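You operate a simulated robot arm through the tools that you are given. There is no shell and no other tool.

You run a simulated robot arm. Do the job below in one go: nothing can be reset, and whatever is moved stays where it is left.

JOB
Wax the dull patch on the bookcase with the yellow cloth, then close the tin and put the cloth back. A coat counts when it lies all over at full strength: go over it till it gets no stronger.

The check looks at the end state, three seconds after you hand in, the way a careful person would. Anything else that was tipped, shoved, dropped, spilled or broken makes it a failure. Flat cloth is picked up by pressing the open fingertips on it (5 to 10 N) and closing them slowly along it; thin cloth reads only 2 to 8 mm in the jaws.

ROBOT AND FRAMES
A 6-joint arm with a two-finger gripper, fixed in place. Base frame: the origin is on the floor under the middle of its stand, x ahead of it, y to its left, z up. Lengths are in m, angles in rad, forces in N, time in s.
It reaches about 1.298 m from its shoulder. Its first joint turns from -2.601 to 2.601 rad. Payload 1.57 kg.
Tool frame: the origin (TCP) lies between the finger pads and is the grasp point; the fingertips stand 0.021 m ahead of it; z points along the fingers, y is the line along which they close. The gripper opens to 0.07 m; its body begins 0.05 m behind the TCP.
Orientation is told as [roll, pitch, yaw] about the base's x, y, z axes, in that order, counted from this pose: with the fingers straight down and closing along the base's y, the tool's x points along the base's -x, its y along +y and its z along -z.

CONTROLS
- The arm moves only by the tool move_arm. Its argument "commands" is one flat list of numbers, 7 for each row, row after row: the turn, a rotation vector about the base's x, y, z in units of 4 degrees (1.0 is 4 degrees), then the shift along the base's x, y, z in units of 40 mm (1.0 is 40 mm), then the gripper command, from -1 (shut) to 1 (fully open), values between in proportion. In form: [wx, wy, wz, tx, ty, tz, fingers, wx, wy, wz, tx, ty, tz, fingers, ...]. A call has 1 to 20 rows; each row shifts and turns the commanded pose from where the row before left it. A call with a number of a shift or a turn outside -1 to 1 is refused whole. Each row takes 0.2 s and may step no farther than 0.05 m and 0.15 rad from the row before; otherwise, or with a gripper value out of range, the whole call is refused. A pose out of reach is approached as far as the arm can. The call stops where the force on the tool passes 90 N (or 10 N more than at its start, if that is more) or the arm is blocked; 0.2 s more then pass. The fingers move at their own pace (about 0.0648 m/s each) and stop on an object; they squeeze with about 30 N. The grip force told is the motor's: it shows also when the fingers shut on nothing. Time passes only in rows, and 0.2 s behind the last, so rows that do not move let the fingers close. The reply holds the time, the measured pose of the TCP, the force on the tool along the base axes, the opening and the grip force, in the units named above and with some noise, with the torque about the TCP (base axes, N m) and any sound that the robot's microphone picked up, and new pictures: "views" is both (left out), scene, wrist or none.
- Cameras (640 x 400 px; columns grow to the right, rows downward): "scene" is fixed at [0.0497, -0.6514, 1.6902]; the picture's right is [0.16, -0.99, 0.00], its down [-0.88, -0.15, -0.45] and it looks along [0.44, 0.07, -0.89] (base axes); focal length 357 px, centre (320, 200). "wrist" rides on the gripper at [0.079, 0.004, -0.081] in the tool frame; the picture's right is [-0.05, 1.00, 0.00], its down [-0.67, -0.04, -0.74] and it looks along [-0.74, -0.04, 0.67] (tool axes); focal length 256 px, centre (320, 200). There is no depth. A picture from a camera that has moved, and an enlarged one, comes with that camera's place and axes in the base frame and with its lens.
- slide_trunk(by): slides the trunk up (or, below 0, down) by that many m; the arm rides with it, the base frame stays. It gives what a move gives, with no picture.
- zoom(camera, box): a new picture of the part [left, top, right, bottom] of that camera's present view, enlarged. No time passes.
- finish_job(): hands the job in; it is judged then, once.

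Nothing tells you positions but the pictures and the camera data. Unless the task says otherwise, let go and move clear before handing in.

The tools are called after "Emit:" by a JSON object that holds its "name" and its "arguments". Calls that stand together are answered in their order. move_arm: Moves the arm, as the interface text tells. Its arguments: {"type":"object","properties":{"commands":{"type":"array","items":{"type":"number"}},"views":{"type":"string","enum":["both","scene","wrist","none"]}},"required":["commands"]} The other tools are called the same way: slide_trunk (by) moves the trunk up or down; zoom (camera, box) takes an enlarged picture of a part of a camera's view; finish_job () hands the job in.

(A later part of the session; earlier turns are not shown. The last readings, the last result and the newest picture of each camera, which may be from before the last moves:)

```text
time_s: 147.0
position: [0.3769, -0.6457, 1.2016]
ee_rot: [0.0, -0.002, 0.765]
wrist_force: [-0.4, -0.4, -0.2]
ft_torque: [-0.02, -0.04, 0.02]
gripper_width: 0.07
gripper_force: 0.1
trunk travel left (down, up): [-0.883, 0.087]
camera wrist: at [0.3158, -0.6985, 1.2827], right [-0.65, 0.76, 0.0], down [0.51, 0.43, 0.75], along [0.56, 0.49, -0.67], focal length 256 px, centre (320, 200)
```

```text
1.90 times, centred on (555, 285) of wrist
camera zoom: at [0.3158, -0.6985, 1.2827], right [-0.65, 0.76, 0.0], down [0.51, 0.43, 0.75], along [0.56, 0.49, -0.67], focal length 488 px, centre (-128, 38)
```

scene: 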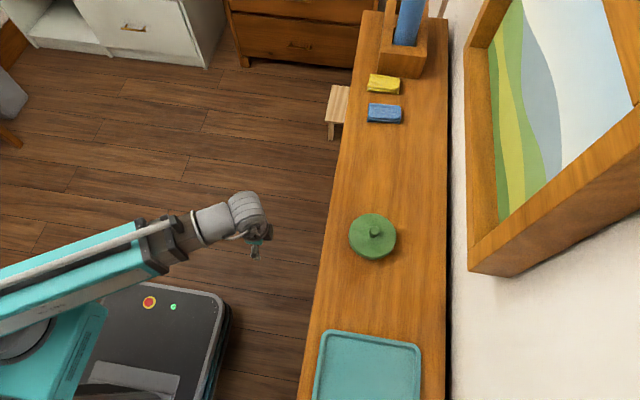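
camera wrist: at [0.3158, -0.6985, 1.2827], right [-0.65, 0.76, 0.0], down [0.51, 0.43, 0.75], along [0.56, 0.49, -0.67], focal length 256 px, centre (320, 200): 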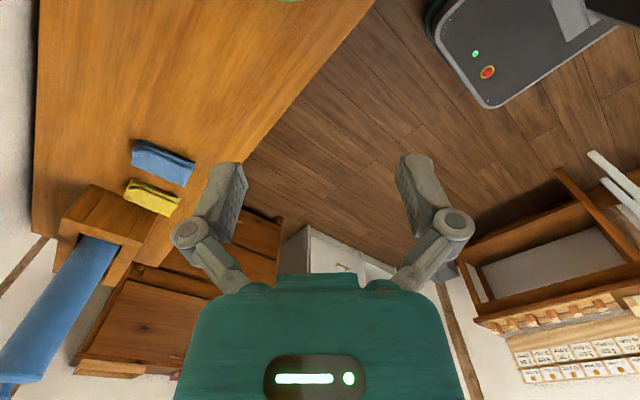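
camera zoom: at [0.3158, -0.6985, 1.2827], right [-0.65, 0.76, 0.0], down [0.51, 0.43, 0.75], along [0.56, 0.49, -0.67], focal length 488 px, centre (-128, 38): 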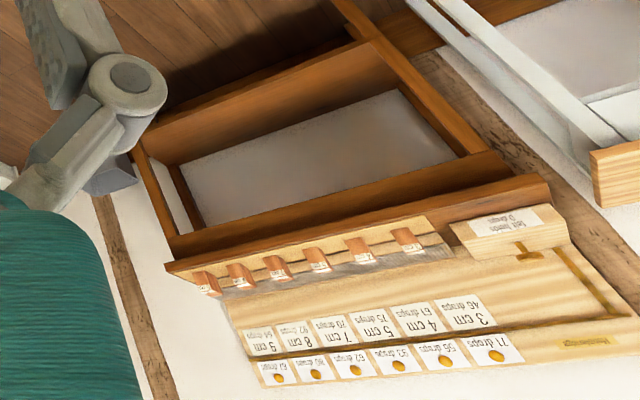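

The top is ruled out for good. The next candidate is the dark back panel of the upper compartment, so I'll bring the camera low and level in front of the opening and study it.

Emit:
{"name": "move_arm", "arguments": {"commands": [0, 0, -1, 0.02, 0.28, 0, 1, 0, 0, -1, 0.02, 0.28, 0, 1, 0, 0, -1, 0.02, 0.28, 0, 1, 0, 0, -1, 0.02, 0.28, 0, 1, 0, 0, -1, 0.02, 0.28, 0, 1, 0, 0, -1, 0.02, 0.28, 0, 1, 0, 0, -1, 0.02, 0.28, 0, 1, 0, 0, -1, 0.02, 0.28, 0, 1, 0, 0, -1, 0.02, 0.28, 0, 1, 0, 0, -1, 0.02, 0.28, 0, 1, 0, 0, -1, 0.02, 0.28, 0, 1, 0, 0, -1, 0.02, 0.28, 0, 1, 0, 0, -1, 0.02, 0.28, 0, 1, 0, 0, -1, 0.02, 0.28, 0, 1, 0, 0, -1, 0.02, 0.28, 0, 1, 0, 0, -1, 0.02, 0.28, 0, 1, 0, 0, -1, 0.02, 0.28, 0, 1, 0, 0, -1, 0.02, 0.28, 0, 1, 0, 0, -1, 0.02, 0.28, 0, 1, 0, 0, -1, 0.02, 0.28, 0, 1], "views": "none"}}

Emit:
{"name": "move_arm", "arguments": {"commands": [0, 0, -1, 0.2, 0, 0, 1, 0, 0, -1, 0.2, 0, 0, 1, 0, 0, -1, 0.2, 0, 0, 1, 0, 0, -1, 0.2, 0, 0, 1, 0, 0, -1, 0.2, 0, 0, 1, 0, 0, -1, 0.2, 0, 0, 1, 0, 0, -1, 0.2, 0, 0, 1, 0, 0, -1, 0.2, 0, 0, 1, 0, 0, -1, 0, 0, 0, 1, 0, 0, -1, 0, 0, 0, 1, 0, 0, -1, 0, 0, 0, 1, 0, 0, -1, 0, 0, 0, 1, 0, 0, -0.8, 0, 0, 0, 1], "views": "none"}}

Emit:
{"name": "slide_trunk", "arguments": {"by": -0.4}}

Emit:
{"name": "move_arm", "arguments": {"commands": [-1, 0, 0, 0, 0, 0, 1, -1, 0, 0, 0, 0, 0, 1, -1, 0, 0, 0, 0, 0, 1, -1, 0, 0, 0, 0, 0, 1, -1, 0, 0, 0, 0, 0, 1, -1, 0, 0, 0, 0, 0, 1, -1, 0, 0, 0, 0, 0, 1, -1, 0, 0, 0, 0, 0, 1, -1, 0, 0, 0, 0, 0, 1, -1, 0, 0, 0, 0, 0, 1], "views": "wrist"}}

```text
time_s: 151.2
position: [0.3933, -0.4206, 1.2021]
ee_rot: [0.001, -0.002, -0.636]
wrist_force: [0.1, -0.1, 0.1]
ft_torque: [0.0, 0.04, -0.01]
gripper_width: 0.07
gripper_force: 0.1
trunk travel left (down, up): [-0.883, 0.087]
```

```text
time_s: 154.0
position: [0.4568, -0.4212, 1.2021]
ee_rot: [0.001, 0.001, -1.53]
wrist_force: [0.3, 0.1, 0.5]
ft_torque: [0.0, 0.04, 0.0]
gripper_width: 0.0697
gripper_force: 0.0
trunk travel left (down, up): [-0.883, 0.087]
```

```text
time_s: 157.8
position: [0.4571, -0.4205, 0.8027]
ee_rot: [0.003, -0.002, -1.527]
wrist_force: [0.1, 0.7, 0.8]
ft_torque: [0.03, 0.02, -0.02]
gripper_width: 0.07
gripper_force: 0.1
trunk travel left (down, up): [-0.483, 0.487]
```

```text
time_s: 160.0
position: [0.4567, -0.422, 0.8469]
ee_rot: [-0.034, -0.7, -1.514]
wrist_force: [-0.7, 0.5, 0.3]
ft_torque: [-0.02, -0.03, 0.0]
gripper_width: 0.07
gripper_force: 0.0
out of reach, approached as far as the arm can: row 3, 4, 5, 6, 7, 8, 9, 10
trunk travel left (down, up): [-0.483, 0.487]
camera wrist: at [0.4563, -0.309, 0.8563], right [1.0, -0.01, 0.01], down [-0.01, -0.03, 1.0], along [-0.01, -1.0, -0.03], focal length 256 px, centre (320, 200)
```

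wrist: 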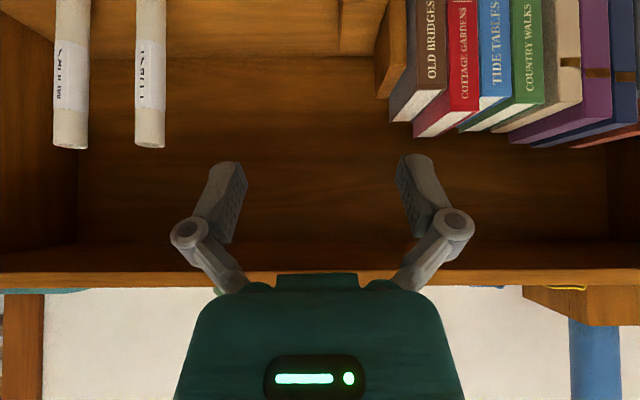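

Emit:
{"name": "zoom", "arguments": {"camera": "wrist", "box": [70, 40, 400, 270]}}

Emit:
{"name": "zoom", "arguments": {"camera": "wrist", "box": [160, 50, 400, 160]}}

Emit:
{"name": "zoom", "arguments": {"camera": "wrist", "box": [380, 100, 640, 290]}}

Emit:
{"name": "zoom", "arguments": {"camera": "wrist", "box": [0, 100, 240, 290]}}

```text
1.74 times, centred on (235, 155) of wrist
camera zoom: at [0.4563, -0.309, 0.8563], right [1.0, -0.01, 0.01], down [-0.01, -0.03, 1.0], along [-0.01, -1.0, -0.03], focal length 445 px, centre (468, 278)
```

zoom: 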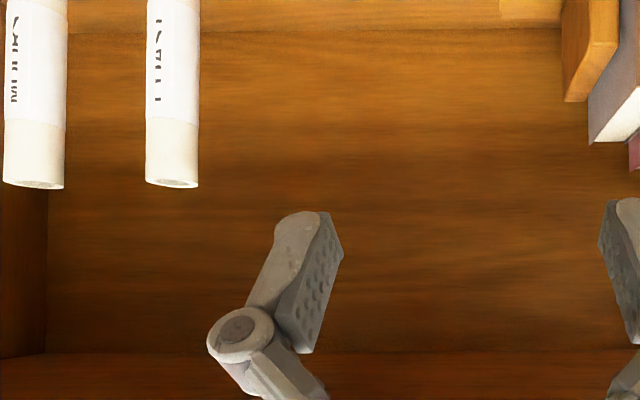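

```text
2.67 times, centred on (280, 105) of wrist
camera zoom: at [0.4563, -0.309, 0.8563], right [1.0, -0.01, 0.01], down [-0.01, -0.03, 1.0], along [-0.01, -1.0, -0.03], focal length 683 px, centre (427, 453)
```

zoom: 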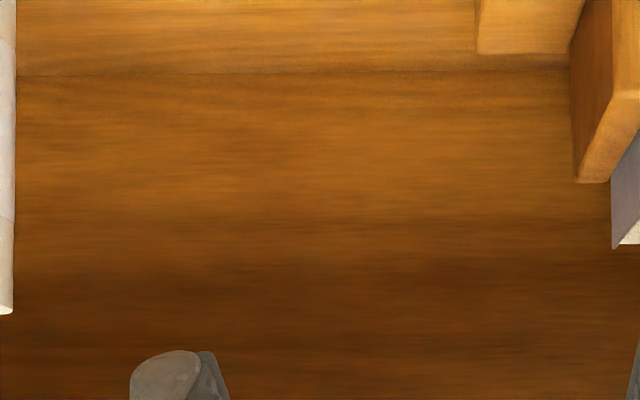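

```text
2.11 times, centred on (510, 195) of wrist
camera zoom: at [0.4563, -0.309, 0.8563], right [1.0, -0.01, 0.01], down [-0.01, -0.03, 1.0], along [-0.01, -1.0, -0.03], focal length 539 px, centre (-80, 210)
```

zoom: 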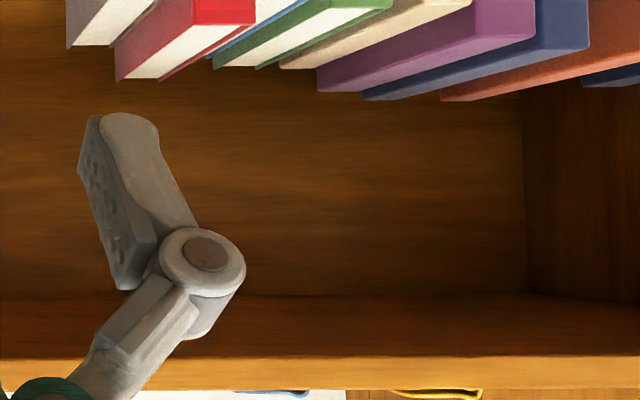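

```text
2.11 times, centred on (120, 195) of wrist
camera zoom: at [0.4563, -0.309, 0.8563], right [1.0, -0.01, 0.01], down [-0.01, -0.03, 1.0], along [-0.01, -1.0, -0.03], focal length 539 px, centre (741, 210)
```

zoom: 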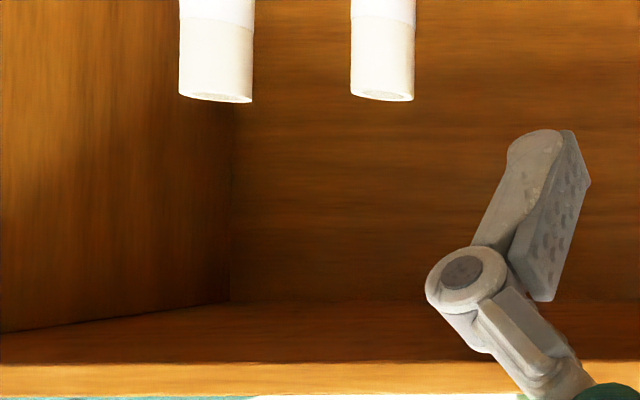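

The back panel only shows the shadow cast by the top. I'll take one very close look at the centre of the top, from about 14 cm.

Emit:
{"name": "move_arm", "arguments": {"commands": [1, 0, 0, 0, 0, 0, 1, 1, 0, 0, 0, 0, 0, 1, 1, 0, 0, 0, 0, 0, 1, 1, 0, 0, 0, 0, 0, 1, 1, 0, 0, 0, 0, 0, 1, 1, 0, 0, 0, 0, 0, 1, 1, 0, 0, 0, 0, 0, 1, 1, 0, 0, 0, 0, 0, 1, 1, 0, 0, 0, 0, 0, 1, 1, 0, 0, 0, 0, 0, 1], "views": "none"}}

Emit:
{"name": "slide_trunk", "arguments": {"by": 0.3}}

Emit:
{"name": "move_arm", "arguments": {"commands": [0, 0, 0, 0.5, -1, 0, 1, 0, 0, 0, 0.5, -1, 0, 1, 0, 0, 0, 0.5, -1, 0, 1, 0, 0, 0, 0.3, -1, 0, 1, 0, 0, 0, 0.2, -1, 0, 1], "views": "none"}}

Emit:
{"name": "slide_trunk", "arguments": {"by": -0.08}}

Emit:
{"name": "move_arm", "arguments": {"commands": [0, 0, 0, 0, 0, 0, 1]}}

```text
time_s: 162.2
position: [0.4578, -0.4219, 0.8025]
ee_rot: [0.001, -0.002, -1.527]
wrist_force: [-0.9, -0.5, 0.6]
ft_torque: [0.01, -0.01, 0.0]
gripper_width: 0.0702
gripper_force: 0.0
out of reach, approached as far as the arm can: row 1, 2, 3, 4, 5, 6, 7, 9
trunk travel left (down, up): [-0.483, 0.487]
```

```text
time_s: 165.2
position: [0.4579, -0.4227, 1.1013]
ee_rot: [0.003, -0.002, -1.528]
wrist_force: [0.1, 1.0, -0.1]
ft_torque: [0.04, 0.0, -0.04]
gripper_width: 0.0699
gripper_force: 0.0
trunk travel left (down, up): [-0.783, 0.187]
```

```text
time_s: 166.4
position: [0.5348, -0.6232, 1.1018]
ee_rot: [0.001, -0.002, -1.527]
wrist_force: [-0.1, -0.6, 0.2]
ft_torque: [0.0, 0.02, 0.0]
gripper_width: 0.0701
gripper_force: 0.1
trunk travel left (down, up): [-0.783, 0.187]
```

```text
time_s: 167.6
position: [0.5346, -0.6236, 1.0222]
ee_rot: [0.001, -0.002, -1.528]
wrist_force: [-0.8, 0.5, 0.0]
ft_torque: [-0.01, 0.01, 0.03]
gripper_width: 0.0704
gripper_force: 0.1
trunk travel left (down, up): [-0.703, 0.267]
```

```text
time_s: 168.0
position: [0.5353, -0.6232, 1.0214]
ee_rot: [0.002, -0.002, -1.527]
wrist_force: [-0.2, -0.4, -0.2]
ft_torque: [0.04, -0.03, -0.03]
gripper_width: 0.0698
gripper_force: 0.1
trunk travel left (down, up): [-0.703, 0.267]
camera wrist: at [0.5342, -0.5439, 1.1027], right [1.0, -0.01, 0.0], down [-0.01, -0.67, 0.75], along [-0.01, -0.75, -0.67], focal length 256 px, centre (320, 200)
```

scene: 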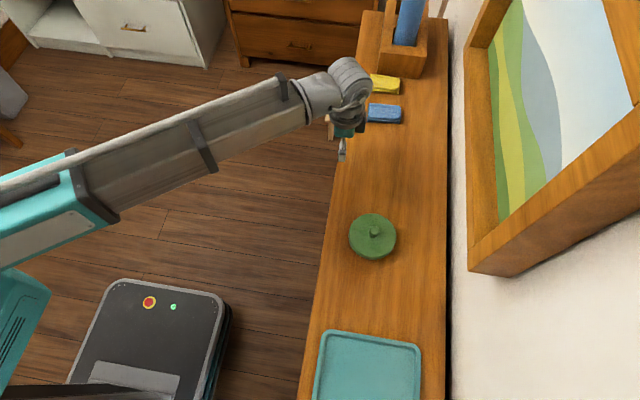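
wrist: 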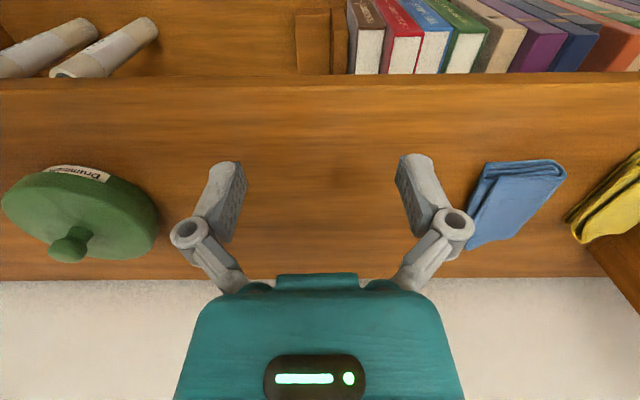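

Emit:
{"name": "zoom", "arguments": {"camera": "wrist", "box": [150, 75, 470, 280]}}

Emit:
{"name": "zoom", "arguments": {"camera": "wrist", "box": [230, 85, 410, 200]}}

Emit:
{"name": "zoom", "arguments": {"camera": "wrist", "box": [0, 140, 180, 275]}}

Emit:
{"name": "zoom", "arguments": {"camera": "wrist", "box": [440, 130, 640, 280]}}

```text
1.95 times, centred on (310, 178) of wrist
camera zoom: at [0.5342, -0.5439, 1.1027], right [1.0, -0.01, 0.0], down [-0.01, -0.67, 0.75], along [-0.01, -0.75, -0.67], focal length 500 px, centre (340, 244)
```

zoom: 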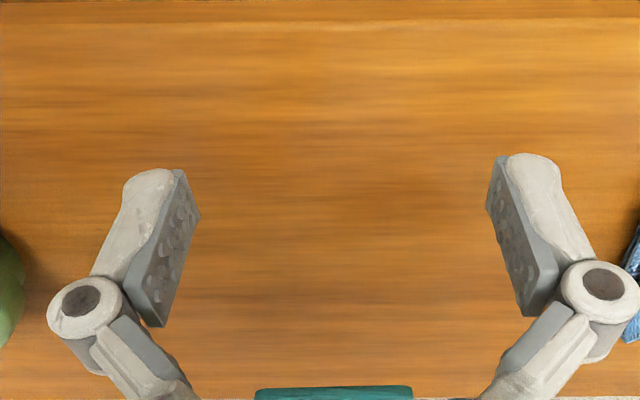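

```text
3.48 times, centred on (320, 142) of wrist
camera zoom: at [0.5342, -0.5439, 1.1027], right [1.0, -0.01, 0.0], down [-0.01, -0.67, 0.75], along [-0.01, -0.75, -0.67], focal length 890 px, centre (320, 400)
```

zoom: 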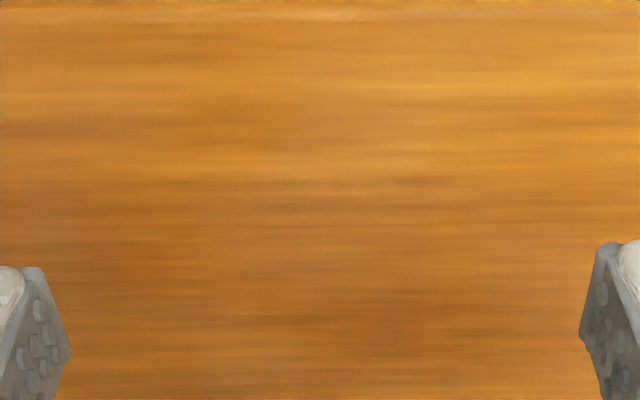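

```text
2.96 times, centred on (90, 208) of wrist
camera zoom: at [0.5342, -0.5439, 1.1027], right [1.0, -0.01, 0.0], down [-0.01, -0.67, 0.75], along [-0.01, -0.75, -0.67], focal length 758 px, centre (1002, 178)
```

zoom: 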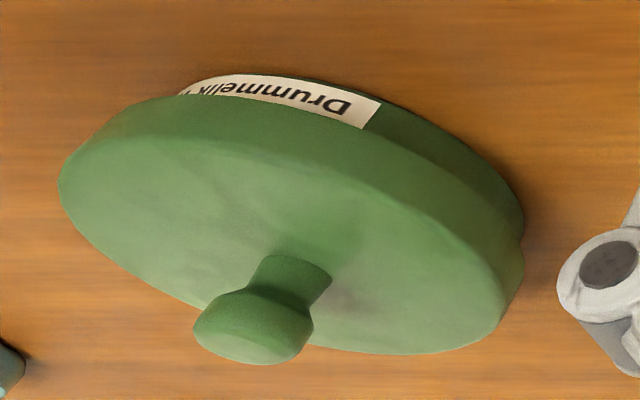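

```text
2.67 times, centred on (540, 205) of wrist
camera zoom: at [0.5342, -0.5439, 1.1027], right [1.0, -0.01, 0.0], down [-0.01, -0.67, 0.75], along [-0.01, -0.75, -0.67], focal length 683 px, centre (-267, 187)
```

zoom: 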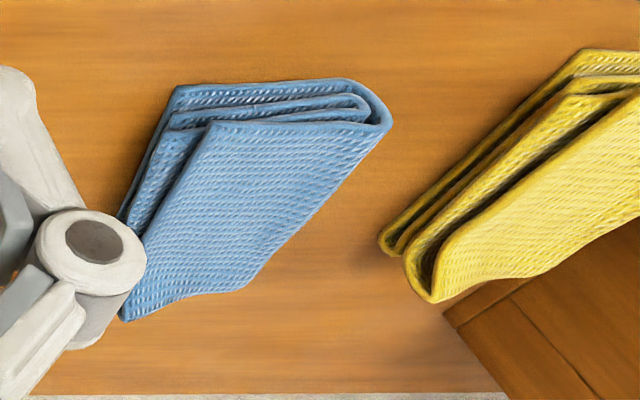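

The top is clean even from close up. The left end panel is out of the direct light, so a faint patch there could be missed. I'll go back and view it squarely from nearby at several heights.

Emit:
{"name": "slide_trunk", "arguments": {"by": 0.18}}

Emit:
{"name": "move_arm", "arguments": {"commands": [0, 0, 1, -0.55, 0, 0, 1, 0, 0, 1, -0.55, 0, 0, 1, 0, 0, 1, -0.55, 0, 0, 1, 0, 0, 1, -0.55, 0, 0, 1, 0, 0, 1, -0.55, 0, 0, 1, 0, 0, 1, -0.55, 0, 0, 1, 0, 0, 1, -0.55, 0, 0, 1, 0, 0, 1, -0.55, 0, 0, 1, 0, 0, 1, -0.55, 0, 0, 1, 0, 0, 1, -0.55, 0, 0, 1, 0, 0, 1, -0.55, 0, 0, 1, 0, 0, 1, -0.55, 0, 0, 1, 0, 0, 1, -0.55, 0, 0, 1, 0, 0, 1, -0.55, 0, 0, 1, 0, 0, 1, -0.55, 0, 0, 1, 0, 0, 1, -0.55, 0, 0, 1, 0, 0, 1, -0.55, 0, 0, 1, 0, 0, 1, -0.55, 0, 0, 1, 0, 0, 1, -0.55, 0, 0, 1, 0, 0, 1, -0.55, 0, 0, 1], "views": "none"}}

Emit:
{"name": "move_arm", "arguments": {"commands": [0, 0, 0.5, -1, -0.2, 0, 1, 0, 0, 0.5, -1, -0.2, 0, 1, 0, 0, 0.5, -1, -0.2, 0, 1, 0, 0, 0.5, -1, -0.2, 0, 1, 0, 0, 0, -1, -0.2, 0, 1, 0, 0, 0, -1, -0.2, 0, 1, 0, 0, 0, -1, -0.2, 0, 1, 0, 0, 0, -1, -0.2, 0, 1, 0, 0, 0, -1, -0.2, 0, 1, 0, 0, 0, -1, -0.2, 0, 1, 0, 0, 0, -1, -0.2, 0, 1], "views": "none"}}

Emit:
{"name": "slide_trunk", "arguments": {"by": -0.4}}

Emit:
{"name": "move_arm", "arguments": {"commands": [0, -1, 0, 0, 0, 0, 1, 0, -1, 0, 0, 0, 0, 1, 0, -1, 0, 0, 0, 0, 1, 0, -1, 0, 0, 0, 0, 1, 0, -1, 0, 0, 0, 0, 1, 0, -1, 0, 0, 0, 0, 1], "views": "wrist"}}

```text
time_s: 170.0
position: [0.5341, -0.6242, 1.2005]
ee_rot: [0.002, -0.001, -1.526]
wrist_force: [0.3, 0.2, -0.5]
ft_torque: [0.01, 0.03, 0.01]
gripper_width: 0.0702
gripper_force: 0.1
trunk travel left (down, up): [-0.883, 0.087]
```

```text
time_s: 174.2
position: [0.0963, -0.6236, 1.2024]
ee_rot: [0.003, -0.002, -0.129]
wrist_force: [0.5, 1.1, -0.9]
ft_torque: [0.0, -0.01, 0.0]
gripper_width: 0.07
gripper_force: 0.0
trunk travel left (down, up): [-0.883, 0.087]
```

```text
time_s: 176.6
position: [-0.3474, -0.7113, 1.2009]
ee_rot: [0.003, -0.003, 0.009]
wrist_force: [0.0, 0.1, 0.3]
ft_torque: [0.0, 0.02, 0.02]
gripper_width: 0.0699
gripper_force: 0.1
out of reach, approached as far as the arm can: row 4, 10
trunk travel left (down, up): [-0.883, 0.087]
```

```text
time_s: 180.4
position: [-0.3451, -0.7098, 0.8014]
ee_rot: [0.002, -0.003, 0.008]
wrist_force: [-0.4, 0.7, -0.1]
ft_torque: [-0.03, -0.02, -0.01]
gripper_width: 0.07
gripper_force: 0.0
trunk travel left (down, up): [-0.483, 0.487]
```

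```text
time_s: 181.8
position: [-0.3455, -0.7111, 0.8184]
ee_rot: [-0.003, -0.424, 0.01]
wrist_force: [0.4, -0.2, 0.2]
ft_torque: [-0.01, -0.02, 0.0]
gripper_width: 0.0699
gripper_force: 0.1
out of reach, approached as far as the arm can: row 3, 5, 6
trunk travel left (down, up): [-0.483, 0.487]
camera wrist: at [-0.4535, -0.7082, 0.8594], right [0.04, 1.0, 0.02], down [0.3, -0.03, 0.95], along [0.95, -0.03, -0.3], focal length 256 px, centre (320, 200)
```

wrist: 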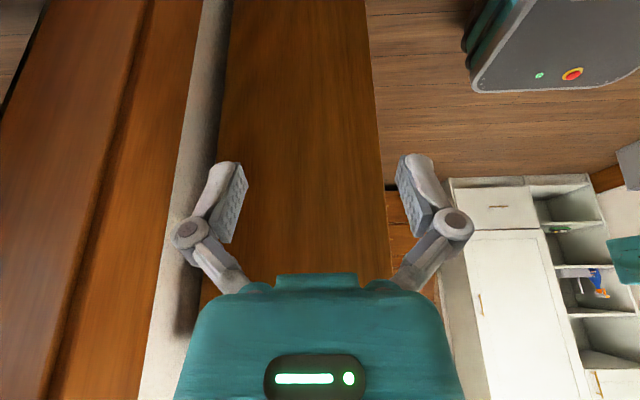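

Emit:
{"name": "zoom", "arguments": {"camera": "wrist", "box": [190, 0, 410, 275]}}

Emit:
{"name": "zoom", "arguments": {"camera": "wrist", "box": [215, 0, 385, 105]}}

Emit:
{"name": "zoom", "arguments": {"camera": "wrist", "box": [215, 90, 395, 200]}}

Emit:
{"name": "zoom", "arguments": {"camera": "wrist", "box": [215, 170, 395, 280]}}

```text
1.45 times, centred on (300, 138) of wrist
camera zoom: at [-0.4535, -0.7082, 0.8594], right [0.04, 1.0, 0.02], down [0.3, -0.03, 0.95], along [0.95, -0.03, -0.3], focal length 372 px, centre (349, 291)
```

zoom: 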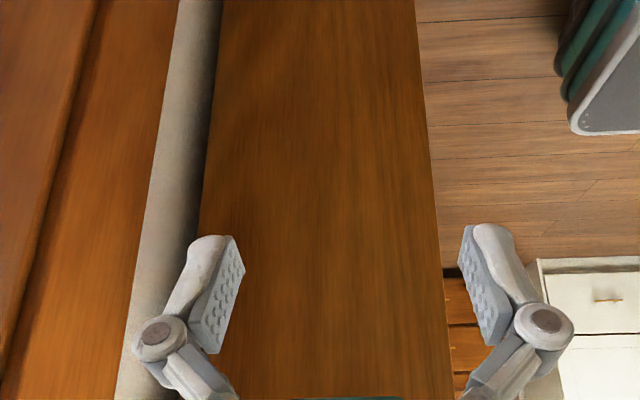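

```text
3.76 times, centred on (300, 52) of wrist
camera zoom: at [-0.4535, -0.7082, 0.8594], right [0.04, 1.0, 0.02], down [0.3, -0.03, 0.95], along [0.95, -0.03, -0.3], focal length 964 px, centre (395, 755)
```

zoom: 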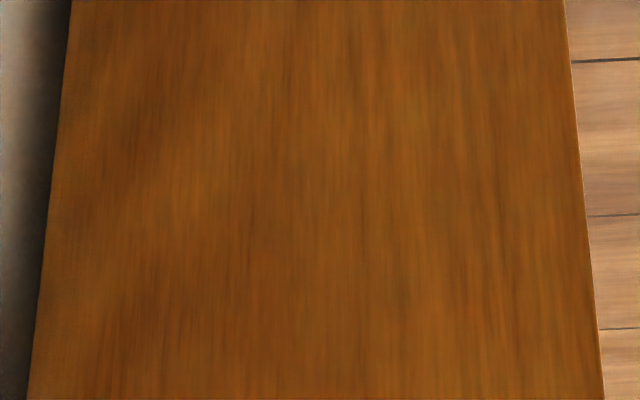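

```text
3.56 times, centred on (305, 145) of wrist
camera zoom: at [-0.4535, -0.7082, 0.8594], right [0.04, 1.0, 0.02], down [0.3, -0.03, 0.95], along [0.95, -0.03, -0.3], focal length 910 px, centre (373, 396)
```

zoom: 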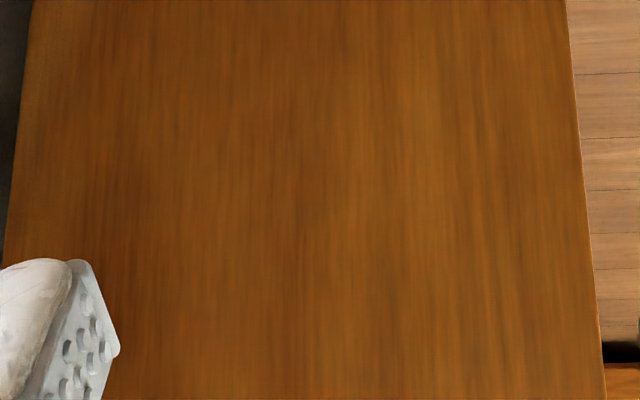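

```text
3.56 times, centred on (305, 225) of wrist
camera zoom: at [-0.4535, -0.7082, 0.8594], right [0.04, 1.0, 0.02], down [0.3, -0.03, 0.95], along [0.95, -0.03, -0.3], focal length 910 px, centre (373, 111)
```

zoom: 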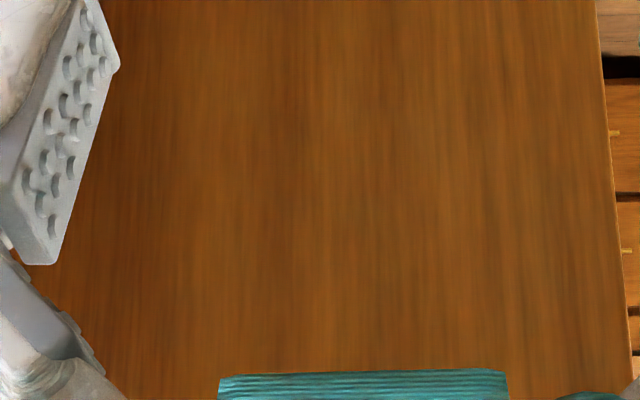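

The end panel is the same throughout. This render shows gloss mainly at grazing angles, so I'll raise the trunk here and look along the top almost edge-on.

Emit:
{"name": "slide_trunk", "arguments": {"by": 0.22}}

Emit:
{"name": "move_arm", "arguments": {"commands": [0, 0, 0, 0, 0, 0, 1], "views": "wrist"}}

Emit:
{"name": "zoom", "arguments": {"camera": "wrist", "box": [220, 140, 400, 270]}}

```text
time_s: 184.2
position: [-0.3473, -0.7107, 1.0384]
ee_rot: [-0.002, -0.421, 0.009]
wrist_force: [0.9, 0.3, 0.2]
ft_torque: [0.03, 0.0, 0.0]
gripper_width: 0.0703
gripper_force: 0.0
trunk travel left (down, up): [-0.703, 0.267]
```

```text
time_s: 184.6
position: [-0.3465, -0.7109, 1.0376]
ee_rot: [-0.002, -0.42, 0.008]
wrist_force: [-0.9, -0.3, 0.4]
ft_torque: [-0.02, -0.03, 0.01]
gripper_width: 0.07
gripper_force: 0.1
trunk travel left (down, up): [-0.703, 0.267]
camera wrist: at [-0.4536, -0.708, 1.0794], right [0.04, 1.0, 0.02], down [0.3, -0.03, 0.95], along [0.95, -0.03, -0.3], focal length 256 px, centre (320, 200)
```

wrist: 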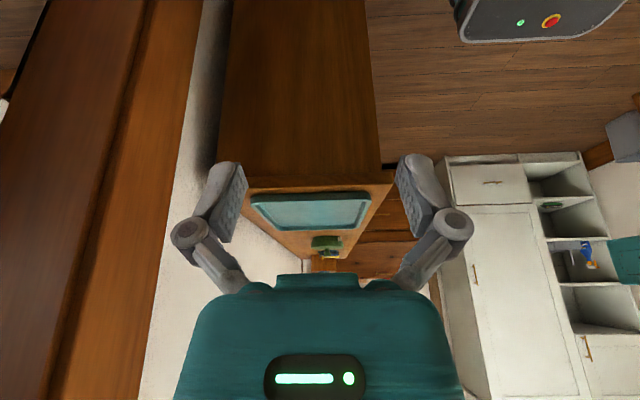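

```text
3.08 times, centred on (310, 205) of wrist
camera zoom: at [-0.4536, -0.708, 1.0794], right [0.04, 1.0, 0.02], down [0.3, -0.03, 0.95], along [0.95, -0.03, -0.3], focal length 788 px, centre (351, 185)
```

zoom: 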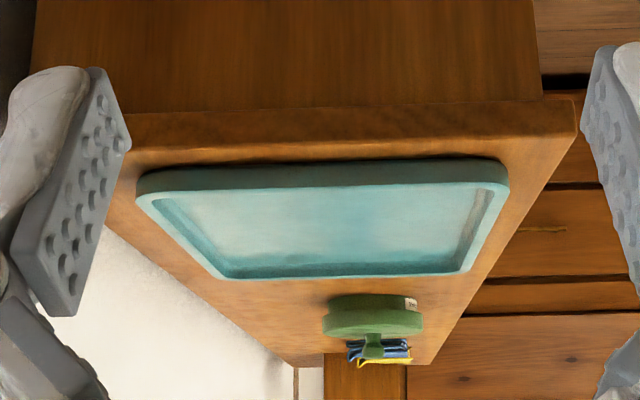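

Emit:
{"name": "zoom", "arguments": {"camera": "wrist", "box": [255, 222, 365, 268]}}

Emit:
{"name": "zoom", "arguments": {"camera": "wrist", "box": [280, 226, 340, 262]}}

Emit:
{"name": "zoom", "arguments": {"camera": "wrist", "box": [215, 0, 385, 190]}}

```text
5.82 times, centred on (310, 245) of wrist
camera zoom: at [-0.4536, -0.708, 1.0794], right [0.04, 1.0, 0.02], down [0.3, -0.03, 0.95], along [0.95, -0.03, -0.3], focal length 1489 px, centre (378, -62)
```

zoom: 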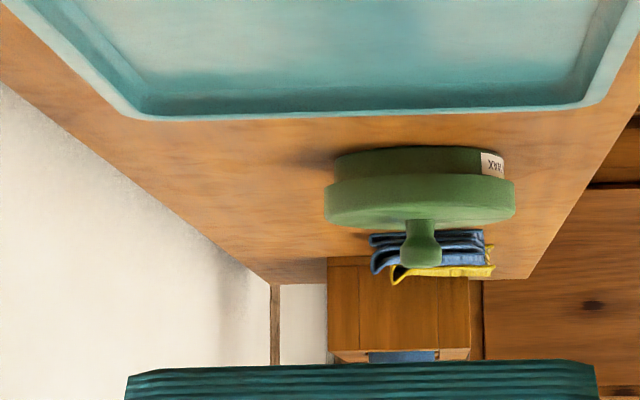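

```text
10.67 times, centred on (310, 244) of wrist
camera zoom: at [-0.4536, -0.708, 1.0794], right [0.04, 1.0, 0.02], down [0.3, -0.03, 0.95], along [0.95, -0.03, -0.3], focal length 2730 px, centre (427, -269)
```

zoom: 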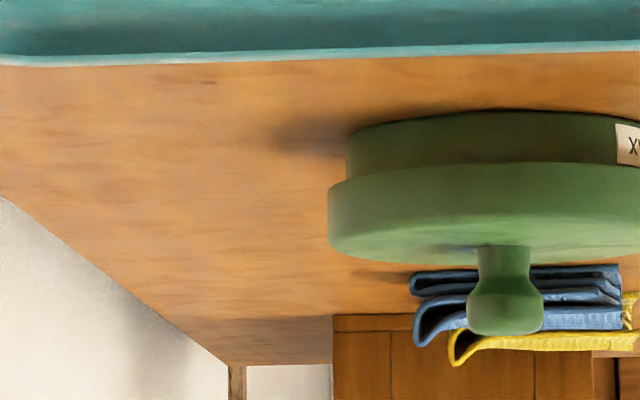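

```text
2.11 times, centred on (300, 95) of wrist
camera zoom: at [-0.4536, -0.708, 1.0794], right [0.04, 1.0, 0.02], down [0.3, -0.03, 0.95], along [0.95, -0.03, -0.3], focal length 539 px, centre (362, 421)
```

zoom: 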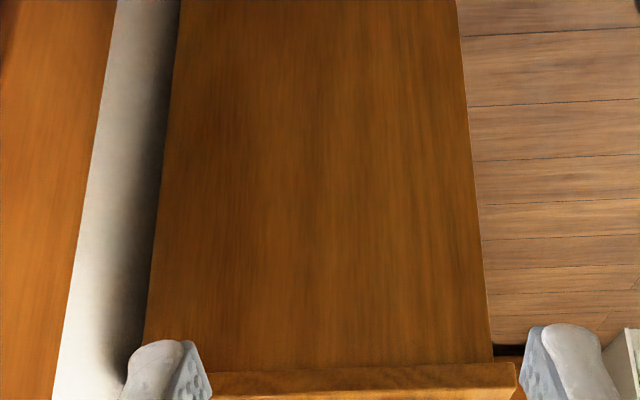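

At near edge-on angles the wood shows an even sheen, so a missing sheen would reveal the patch. I'll do the same low view from the front, for the top and then for the shelf.

Emit:
{"name": "move_arm", "arguments": {"commands": [0, 1, 0, 0, 0, 0, 1, 0, 1, 0, 0, 0, 0, 1, 0, 1, 0, 0, 0, 0, 1, 0, 1, 0, 0, 0, 0, 1, 0, 1, 0, 0, 0, 0, 1, 0, 1, 0, 0, 0, 0, 1], "views": "none"}}

Emit:
{"name": "slide_trunk", "arguments": {"by": 0.16}}

Emit:
{"name": "move_arm", "arguments": {"commands": [0, 0, -0.5, 1, 0.2, 0, 1, 0, 0, -0.5, 1, 0.2, 0, 1, 0, 0, -0.5, 1, 0.2, 0, 1, 0, 0, -0.5, 1, 0.2, 0, 1, 0, 0, -0.5, 1, 0.2, 0, 1, 0, 0, -0.5, 1, 0.2, 0, 1, 0, 0, -0.5, 1, 0.2, 0, 1, 0, 0, -0.5, 1, 0.2, 0, 1, 0, 0, -0.5, 1, 0.2, 0, 1, 0, 0, -0.5, 1, 0.2, 0, 1, 0, 0, -1, 0.5, 0.2, 0, 1, 0, 0, -1, 0.5, 0.2, 0, 1, 0, 0, -1, 0.5, 0.2, 0, 1, 0, 0, -1, 0.5, 0.2, 0, 1, 0, 0, -1, 0.5, 0.2, 0, 1, 0, 0, -1, 0.5, 0.2, 0, 1, 0, 0, -1, 0.5, 0.2, 0, 1, 0, 0, -1, 0.5, 0.2, 0, 1, 0, 0, -1, 0.5, 0.2, 0, 1, 0, 0, -1, 0.5, 0.2, 0, 1], "views": "none"}}

Emit:
{"name": "move_arm", "arguments": {"commands": [0, 0, -1, 0.8, 0.3, 0, 1, 0, 0, -1, 0.8, 0.3, 0, 1, 0, 0, -1, 0.8, 0.3, 0, 1, 0, 0, -1, 0.8, 0.3, 0, 1, 0, 0, -1, 0.8, 0.3, 0, 1, 0, 0, -1, 0.8, 0.3, 0, 1, 0, 0, -1, 0.8, 0.1, 0, 1], "views": "none"}}

```text
time_s: 185.9
position: [-0.3458, -0.7101, 1.0218]
ee_rot: [0.004, -0.001, 0.009]
wrist_force: [-0.1, -0.5, -0.2]
ft_torque: [0.02, 0.02, -0.03]
gripper_width: 0.0701
gripper_force: 0.1
out of reach, approached as far as the arm can: row 1, 2, 3, 5
trunk travel left (down, up): [-0.703, 0.267]
```

```text
time_s: 187.8
position: [-0.3465, -0.7121, 1.182]
ee_rot: [0.001, -0.002, 0.01]
wrist_force: [-0.2, -0.5, -0.2]
ft_torque: [0.01, 0.02, 0.01]
gripper_width: 0.07
gripper_force: 0.0
trunk travel left (down, up): [-0.863, 0.107]
```

```text
time_s: 192.0
position: [0.2545, -0.55, 1.1814]
ee_rot: [0.002, -0.001, -1.041]
wrist_force: [0.9, -0.6, 0.2]
ft_torque: [-0.01, 0.01, 0.01]
gripper_width: 0.0699
gripper_force: 0.1
trunk travel left (down, up): [-0.863, 0.107]
```

```text
time_s: 193.6
position: [0.4766, -0.4749, 1.1825]
ee_rot: [0.001, 0.0, -1.529]
wrist_force: [-0.3, -0.4, 0.0]
ft_torque: [0.02, 0.01, 0.04]
gripper_width: 0.07
gripper_force: 0.1
trunk travel left (down, up): [-0.863, 0.107]
```

Emit:
{"name": "move_arm", "arguments": {"commands": [-1, 0, 0, 0, 0.3, 0, 1, -1, 0, 0, 0, 0.3, 0, 1, -1, 0, 0, 0, 0.3, 0, 1, -1, 0, 0, 0, 0.3, 0, 1, -1, 0, 0, 0, 0.3, 0, 1, -1, 0, 0, 0, 0.3, 0, 1, -1, 0, 0, 0, 0, 0, 1, -1, 0, 0, 0, 0, 0, 1, -1, 0, 0, 0, 0, 0, 1, -1, 0, 0, 0, 0, 0, 1], "views": "none"}}

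Emit:
{"name": "slide_trunk", "arguments": {"by": -0.2}}

Emit:
{"name": "move_arm", "arguments": {"commands": [0, 0, 0, 0, 0, 0, 1], "views": "wrist"}}

Emit:
{"name": "zoom", "arguments": {"camera": "wrist", "box": [150, 130, 490, 215]}}

```text
time_s: 195.8
position: [0.4777, -0.4026, 1.2245]
ee_rot: [-0.037, -0.698, -1.513]
wrist_force: [0.3, 0.4, -0.1]
ft_torque: [0.04, 0.05, 0.03]
gripper_width: 0.0699
gripper_force: 0.0
out of reach, approached as far as the arm can: row 3, 4, 5, 6, 7, 8, 9, 10
trunk travel left (down, up): [-0.863, 0.107]
```

```text
time_s: 197.9
position: [0.4774, -0.4026, 1.0257]
ee_rot: [-0.036, -0.698, -1.512]
wrist_force: [0.2, -0.1, 0.4]
ft_torque: [-0.02, 0.02, 0.01]
gripper_width: 0.0701
gripper_force: 0.0
trunk travel left (down, up): [-0.663, 0.307]
```

```text
time_s: 198.3
position: [0.4762, -0.403, 1.0251]
ee_rot: [-0.035, -0.699, -1.513]
wrist_force: [-0.3, -0.1, -0.1]
ft_torque: [0.02, 0.04, 0.0]
gripper_width: 0.07
gripper_force: 0.0
trunk travel left (down, up): [-0.663, 0.307]
camera wrist: at [0.4761, -0.2906, 1.0363], right [1.0, -0.01, 0.01], down [-0.01, -0.03, 1.0], along [-0.01, -1.0, -0.03], focal length 256 px, centre (320, 200)
```

wrist: 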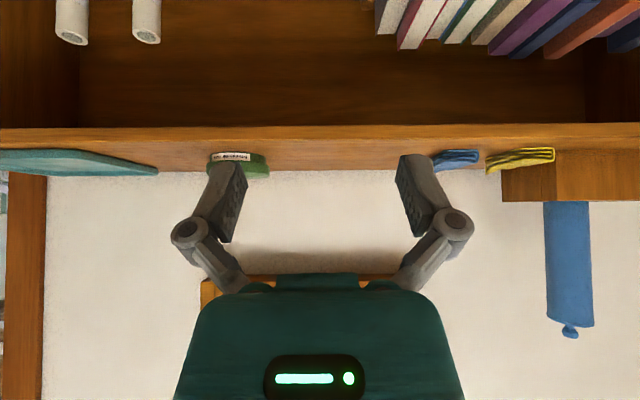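

```text
1.88 times, centred on (320, 172) of wrist
camera zoom: at [0.4761, -0.2906, 1.0363], right [1.0, -0.01, 0.01], down [-0.01, -0.03, 1.0], along [-0.01, -1.0, -0.03], focal length 482 px, centre (320, 252)
```

zoom: 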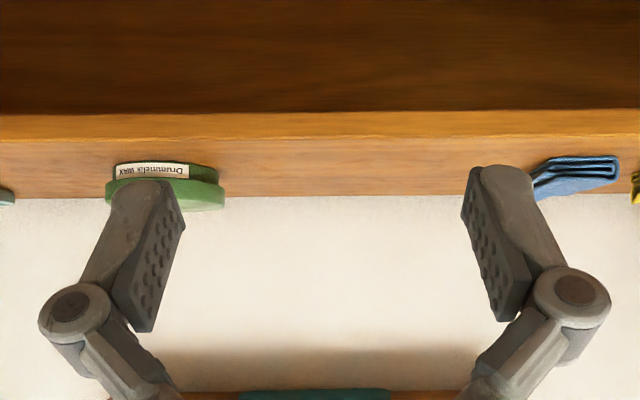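

Emit:
{"name": "zoom", "arguments": {"camera": "wrist", "box": [260, 135, 410, 180]}}

Emit:
{"name": "zoom", "arguments": {"camera": "wrist", "box": [100, 135, 220, 180]}}

Emit:
{"name": "zoom", "arguments": {"camera": "wrist", "box": [480, 110, 640, 190]}}

Emit:
{"name": "zoom", "arguments": {"camera": "wrist", "box": [60, 30, 420, 140]}}

```text
4.27 times, centred on (335, 158) of wrist
camera zoom: at [0.4761, -0.2906, 1.0363], right [1.0, -0.01, 0.01], down [-0.01, -0.03, 1.0], along [-0.01, -1.0, -0.03], focal length 1092 px, centre (256, 381)
```

zoom: 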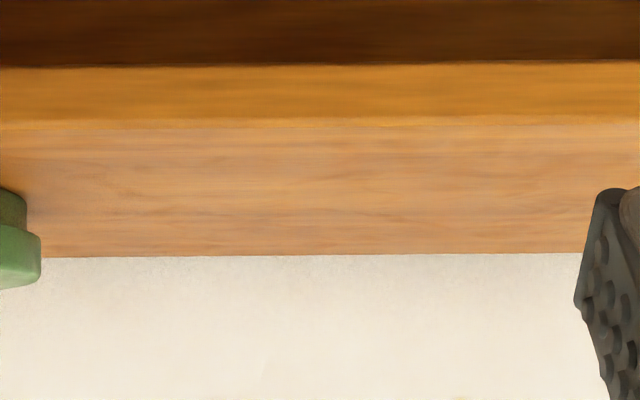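

```text
5.33 times, centred on (160, 158) of wrist
camera zoom: at [0.4761, -0.2906, 1.0363], right [1.0, -0.01, 0.01], down [-0.01, -0.03, 1.0], along [-0.01, -1.0, -0.03], focal length 1365 px, centre (1173, 427)
```

zoom: 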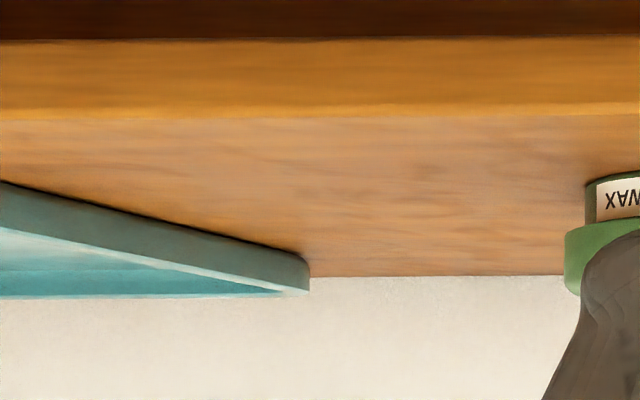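

```text
4.00 times, centred on (560, 150) of wrist
camera zoom: at [0.4761, -0.2906, 1.0363], right [1.0, -0.01, 0.01], down [-0.01, -0.03, 1.0], along [-0.01, -1.0, -0.03], focal length 1024 px, centre (-640, 400)
```

zoom: 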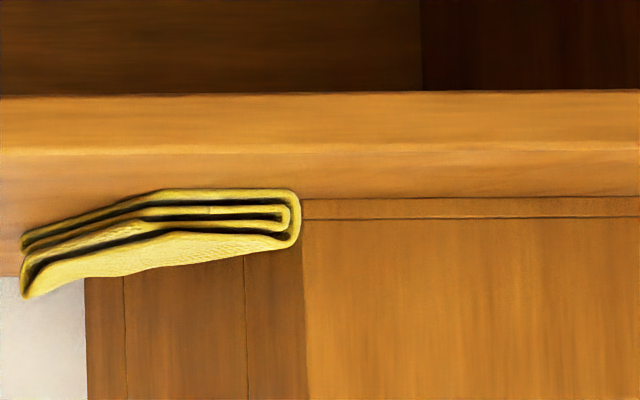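

```text
1.78 times, centred on (240, 85) of wrist
camera zoom: at [0.4761, -0.2906, 1.0363], right [1.0, -0.01, 0.01], down [-0.01, -0.03, 1.0], along [-0.01, -1.0, -0.03], focal length 455 px, centre (462, 404)
```

zoom: 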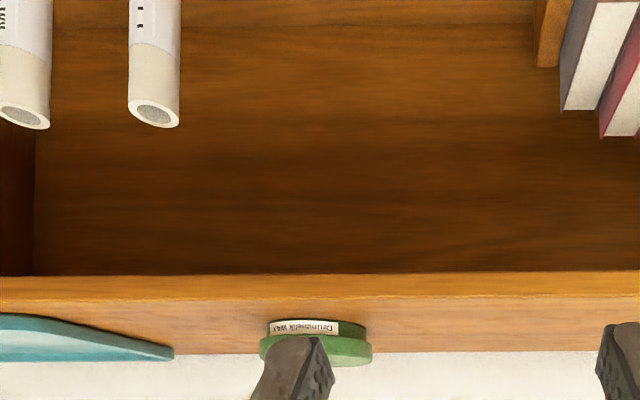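

At this angle the whole top reflects the wall evenly, so it has no dull patch. I'll give the middle shelf the same low grazing look.

Emit:
{"name": "slide_trunk", "arguments": {"by": -0.4}}

Emit:
{"name": "move_arm", "arguments": {"commands": [0, 0, 0, -0.5, 0, 0, 1, 0, 0, 0, -0.5, 0, 0, 1], "views": "wrist"}}

Emit:
{"name": "zoom", "arguments": {"camera": "wrist", "box": [60, 100, 400, 280]}}

Emit:
{"name": "zoom", "arguments": {"camera": "wrist", "box": [200, 120, 400, 220]}}

```text
time_s: 202.2
position: [0.4759, -0.404, 0.626]
ee_rot: [-0.034, -0.696, -1.513]
wrist_force: [-0.2, -0.6, -0.3]
ft_torque: [0.0, -0.01, 0.0]
gripper_width: 0.0701
gripper_force: 0.1
trunk travel left (down, up): [-0.263, 0.707]
```

```text
time_s: 202.8
position: [0.443, -0.4091, 0.6265]
ee_rot: [-0.034, -0.698, -1.515]
wrist_force: [0.2, 0.3, -0.3]
ft_torque: [0.03, 0.0, 0.0]
gripper_width: 0.0699
gripper_force: 0.0
out of reach, approached as far as the arm can: row 2
trunk travel left (down, up): [-0.263, 0.707]
camera wrist: at [0.4428, -0.296, 0.6363], right [1.0, -0.01, 0.01], down [-0.01, -0.03, 1.0], along [-0.01, -1.0, -0.03], focal length 256 px, centre (320, 200)
```

wrist: 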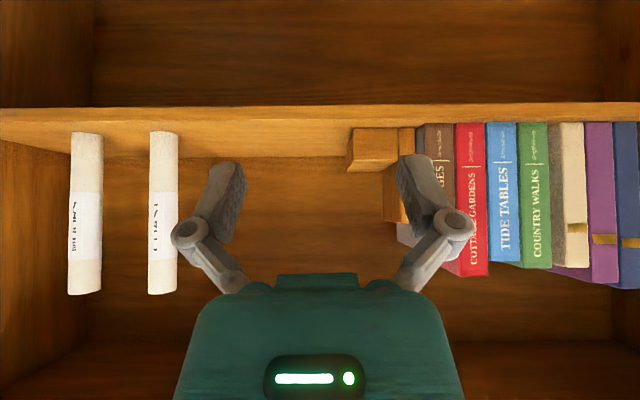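

```text
1.88 times, centred on (230, 190) of wrist
camera zoom: at [0.4428, -0.296, 0.6363], right [1.0, -0.01, 0.01], down [-0.01, -0.03, 1.0], along [-0.01, -1.0, -0.03], focal length 482 px, centre (489, 219)
```

zoom: 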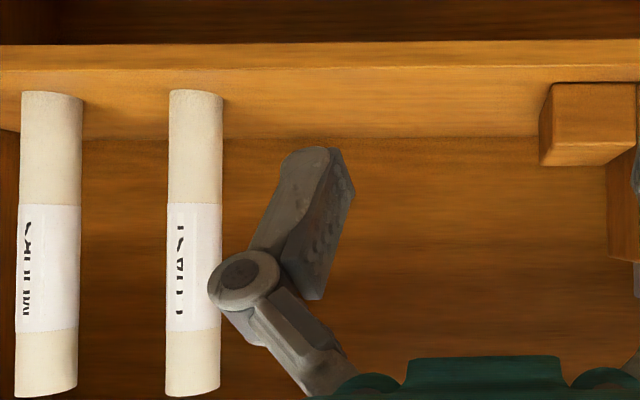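

```text
3.20 times, centred on (300, 170) of wrist
camera zoom: at [0.4428, -0.296, 0.6363], right [1.0, -0.01, 0.01], down [-0.01, -0.03, 1.0], along [-0.01, -1.0, -0.03], focal length 819 px, centre (384, 296)
```

zoom: 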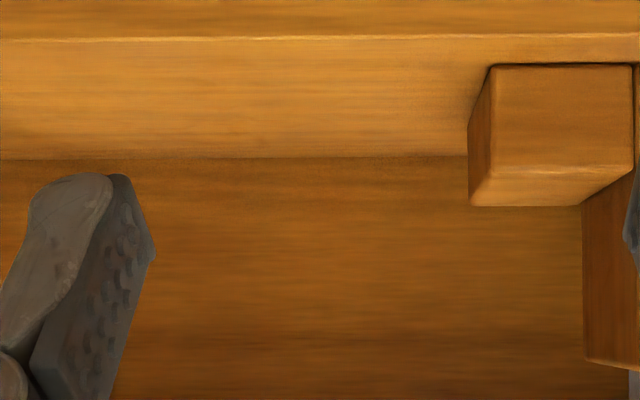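

The shelf is plain; the tubes are maps labelled "MOORS" and "COAST". Last, I'll take a grazing look along the left end panel from the front.

Emit:
{"name": "move_arm", "arguments": {"commands": [1, 0, 0, 0, 0, 0, 1, 1, 0, 0, 0, 0, 0, 1, 1, 0, 0, 0, 0, 0, 1, 1, 0, 0, 0, 0, 0, 1, 1, 0, 0, 0, 0, 0, 1, 1, 0, 0, 0, 0, 0, 1, 1, 0, 0, 0, 0, 0, 1, 1, 0, 0, 0, 0, 0, 1, 1, 0, 0, 0, 0, 0, 1, 1, 0, 0, 0, 0, 0, 1], "views": "none"}}

Emit:
{"name": "slide_trunk", "arguments": {"by": 0.4}}

Emit:
{"name": "slide_trunk", "arguments": {"by": 0.2}}

Emit:
{"name": "move_arm", "arguments": {"commands": [0, 0, 0, -1, -0.4, 0, 1, 0, 0, 0, -1, -0.4, 0, 1, 0, 0, 0, -1, -0.4, 0, 1, 0, 0, 0, -1, -0.4, 0, 1, 0, 0, 0, -1, -0.4, 0, 1, 0, 0, 0, -1, -0.3, 0, 1, 0, 0, 0, -1, -0.2, 0, 1, 0, 0, 0, -1, 0, 0, 1, 0, 0, 0, -1, 0, 0, 1, 0, 0, 0, -1, 0, 0, 1, 0, 0, 0, -1, 0, 0, 1, 0, 0, 0, -1, 0, 0, 1, 0, 0, 0, -1, 0, 0, 1, 0, 0, 0, -1, 0, 0, 1, 0, 0, 0, -1, 0, 0, 1, 0, 0, 0, -1, 0, 0, 1, 0, 0, 0, -1, 0, 0, 1], "views": "wrist"}}

```text
time_s: 205.0
position: [0.4443, -0.409, 0.5823]
ee_rot: [0.001, -0.001, -1.526]
wrist_force: [-0.5, -0.2, -0.1]
ft_torque: [0.0, 0.0, 0.02]
gripper_width: 0.0701
gripper_force: 0.0
out of reach, approached as far as the arm can: row 1, 2, 3, 4, 5, 6, 8
trunk travel left (down, up): [-0.263, 0.707]
```

```text
time_s: 208.8
position: [0.4446, -0.4094, 0.9816]
ee_rot: [0.001, 0.0, -1.526]
wrist_force: [0.1, -0.7, -0.7]
ft_torque: [-0.02, 0.02, -0.03]
gripper_width: 0.0702
gripper_force: 0.0
trunk travel left (down, up): [-0.663, 0.307]
```

```text
time_s: 211.0
position: [0.4427, -0.4088, 1.1819]
ee_rot: [0.003, 0.001, -1.528]
wrist_force: [-0.5, 0.2, 0.7]
ft_torque: [0.02, 0.0, 0.0]
gripper_width: 0.0704
gripper_force: 0.0
trunk travel left (down, up): [-0.863, 0.107]
```

```text
time_s: 214.6
position: [-0.2375, -0.509, 1.1797]
ee_rot: [0.004, -0.001, -1.526]
wrist_force: [-0.2, 0.3, 0.0]
ft_torque: [-0.02, 0.0, -0.01]
gripper_width: 0.0699
gripper_force: 0.1
trunk travel left (down, up): [-0.863, 0.107]
camera wrist: at [-0.2373, -0.4289, 1.2626], right [1.0, -0.01, 0.0], down [-0.01, -0.67, 0.74], along [-0.01, -0.74, -0.67], focal length 256 px, centre (320, 200)
```

wrist: 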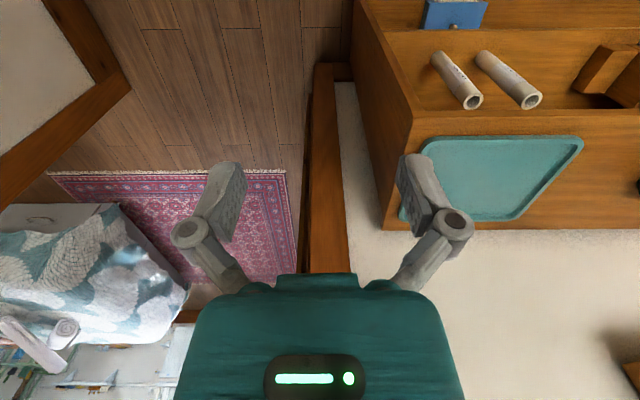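

Emit:
{"name": "zoom", "arguments": {"camera": "wrist", "box": [330, 0, 450, 240]}}

Emit:
{"name": "zoom", "arguments": {"camera": "wrist", "box": [330, 0, 480, 110]}}

Emit:
{"name": "zoom", "arguments": {"camera": "wrist", "box": [0, 0, 330, 210]}}

```text
1.67 times, centred on (390, 120) of wrist
camera zoom: at [-0.2373, -0.4289, 1.2626], right [1.0, -0.01, 0.0], down [-0.01, -0.67, 0.74], along [-0.01, -0.74, -0.67], focal length 427 px, centre (203, 333)
```

zoom: 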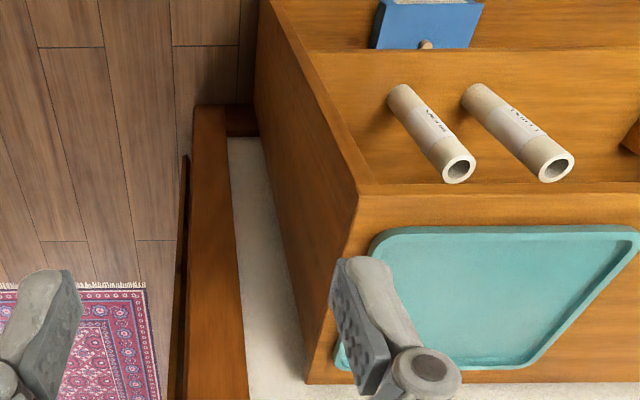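

```text
3.64 times, centred on (405, 55) of wrist
camera zoom: at [-0.2373, -0.4289, 1.2626], right [1.0, -0.01, 0.0], down [-0.01, -0.67, 0.74], along [-0.01, -0.74, -0.67], focal length 931 px, centre (11, 727)
```

zoom: 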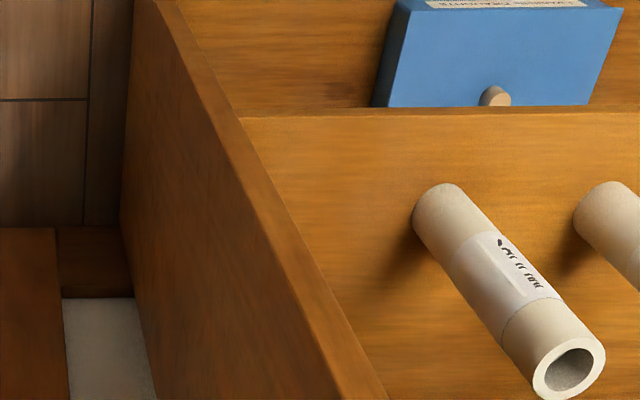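

```text
1.90 times, centred on (165, 105) of wrist
camera zoom: at [-0.2373, -0.4289, 1.2626], right [1.0, -0.01, 0.0], down [-0.01, -0.67, 0.74], along [-0.01, -0.74, -0.67], focal length 488 px, centre (615, 381)
```

zoom: 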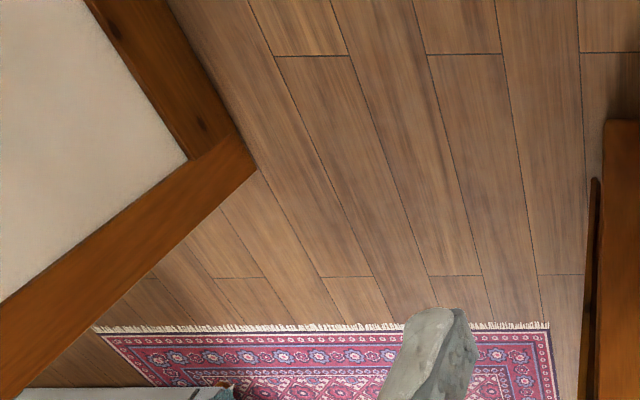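

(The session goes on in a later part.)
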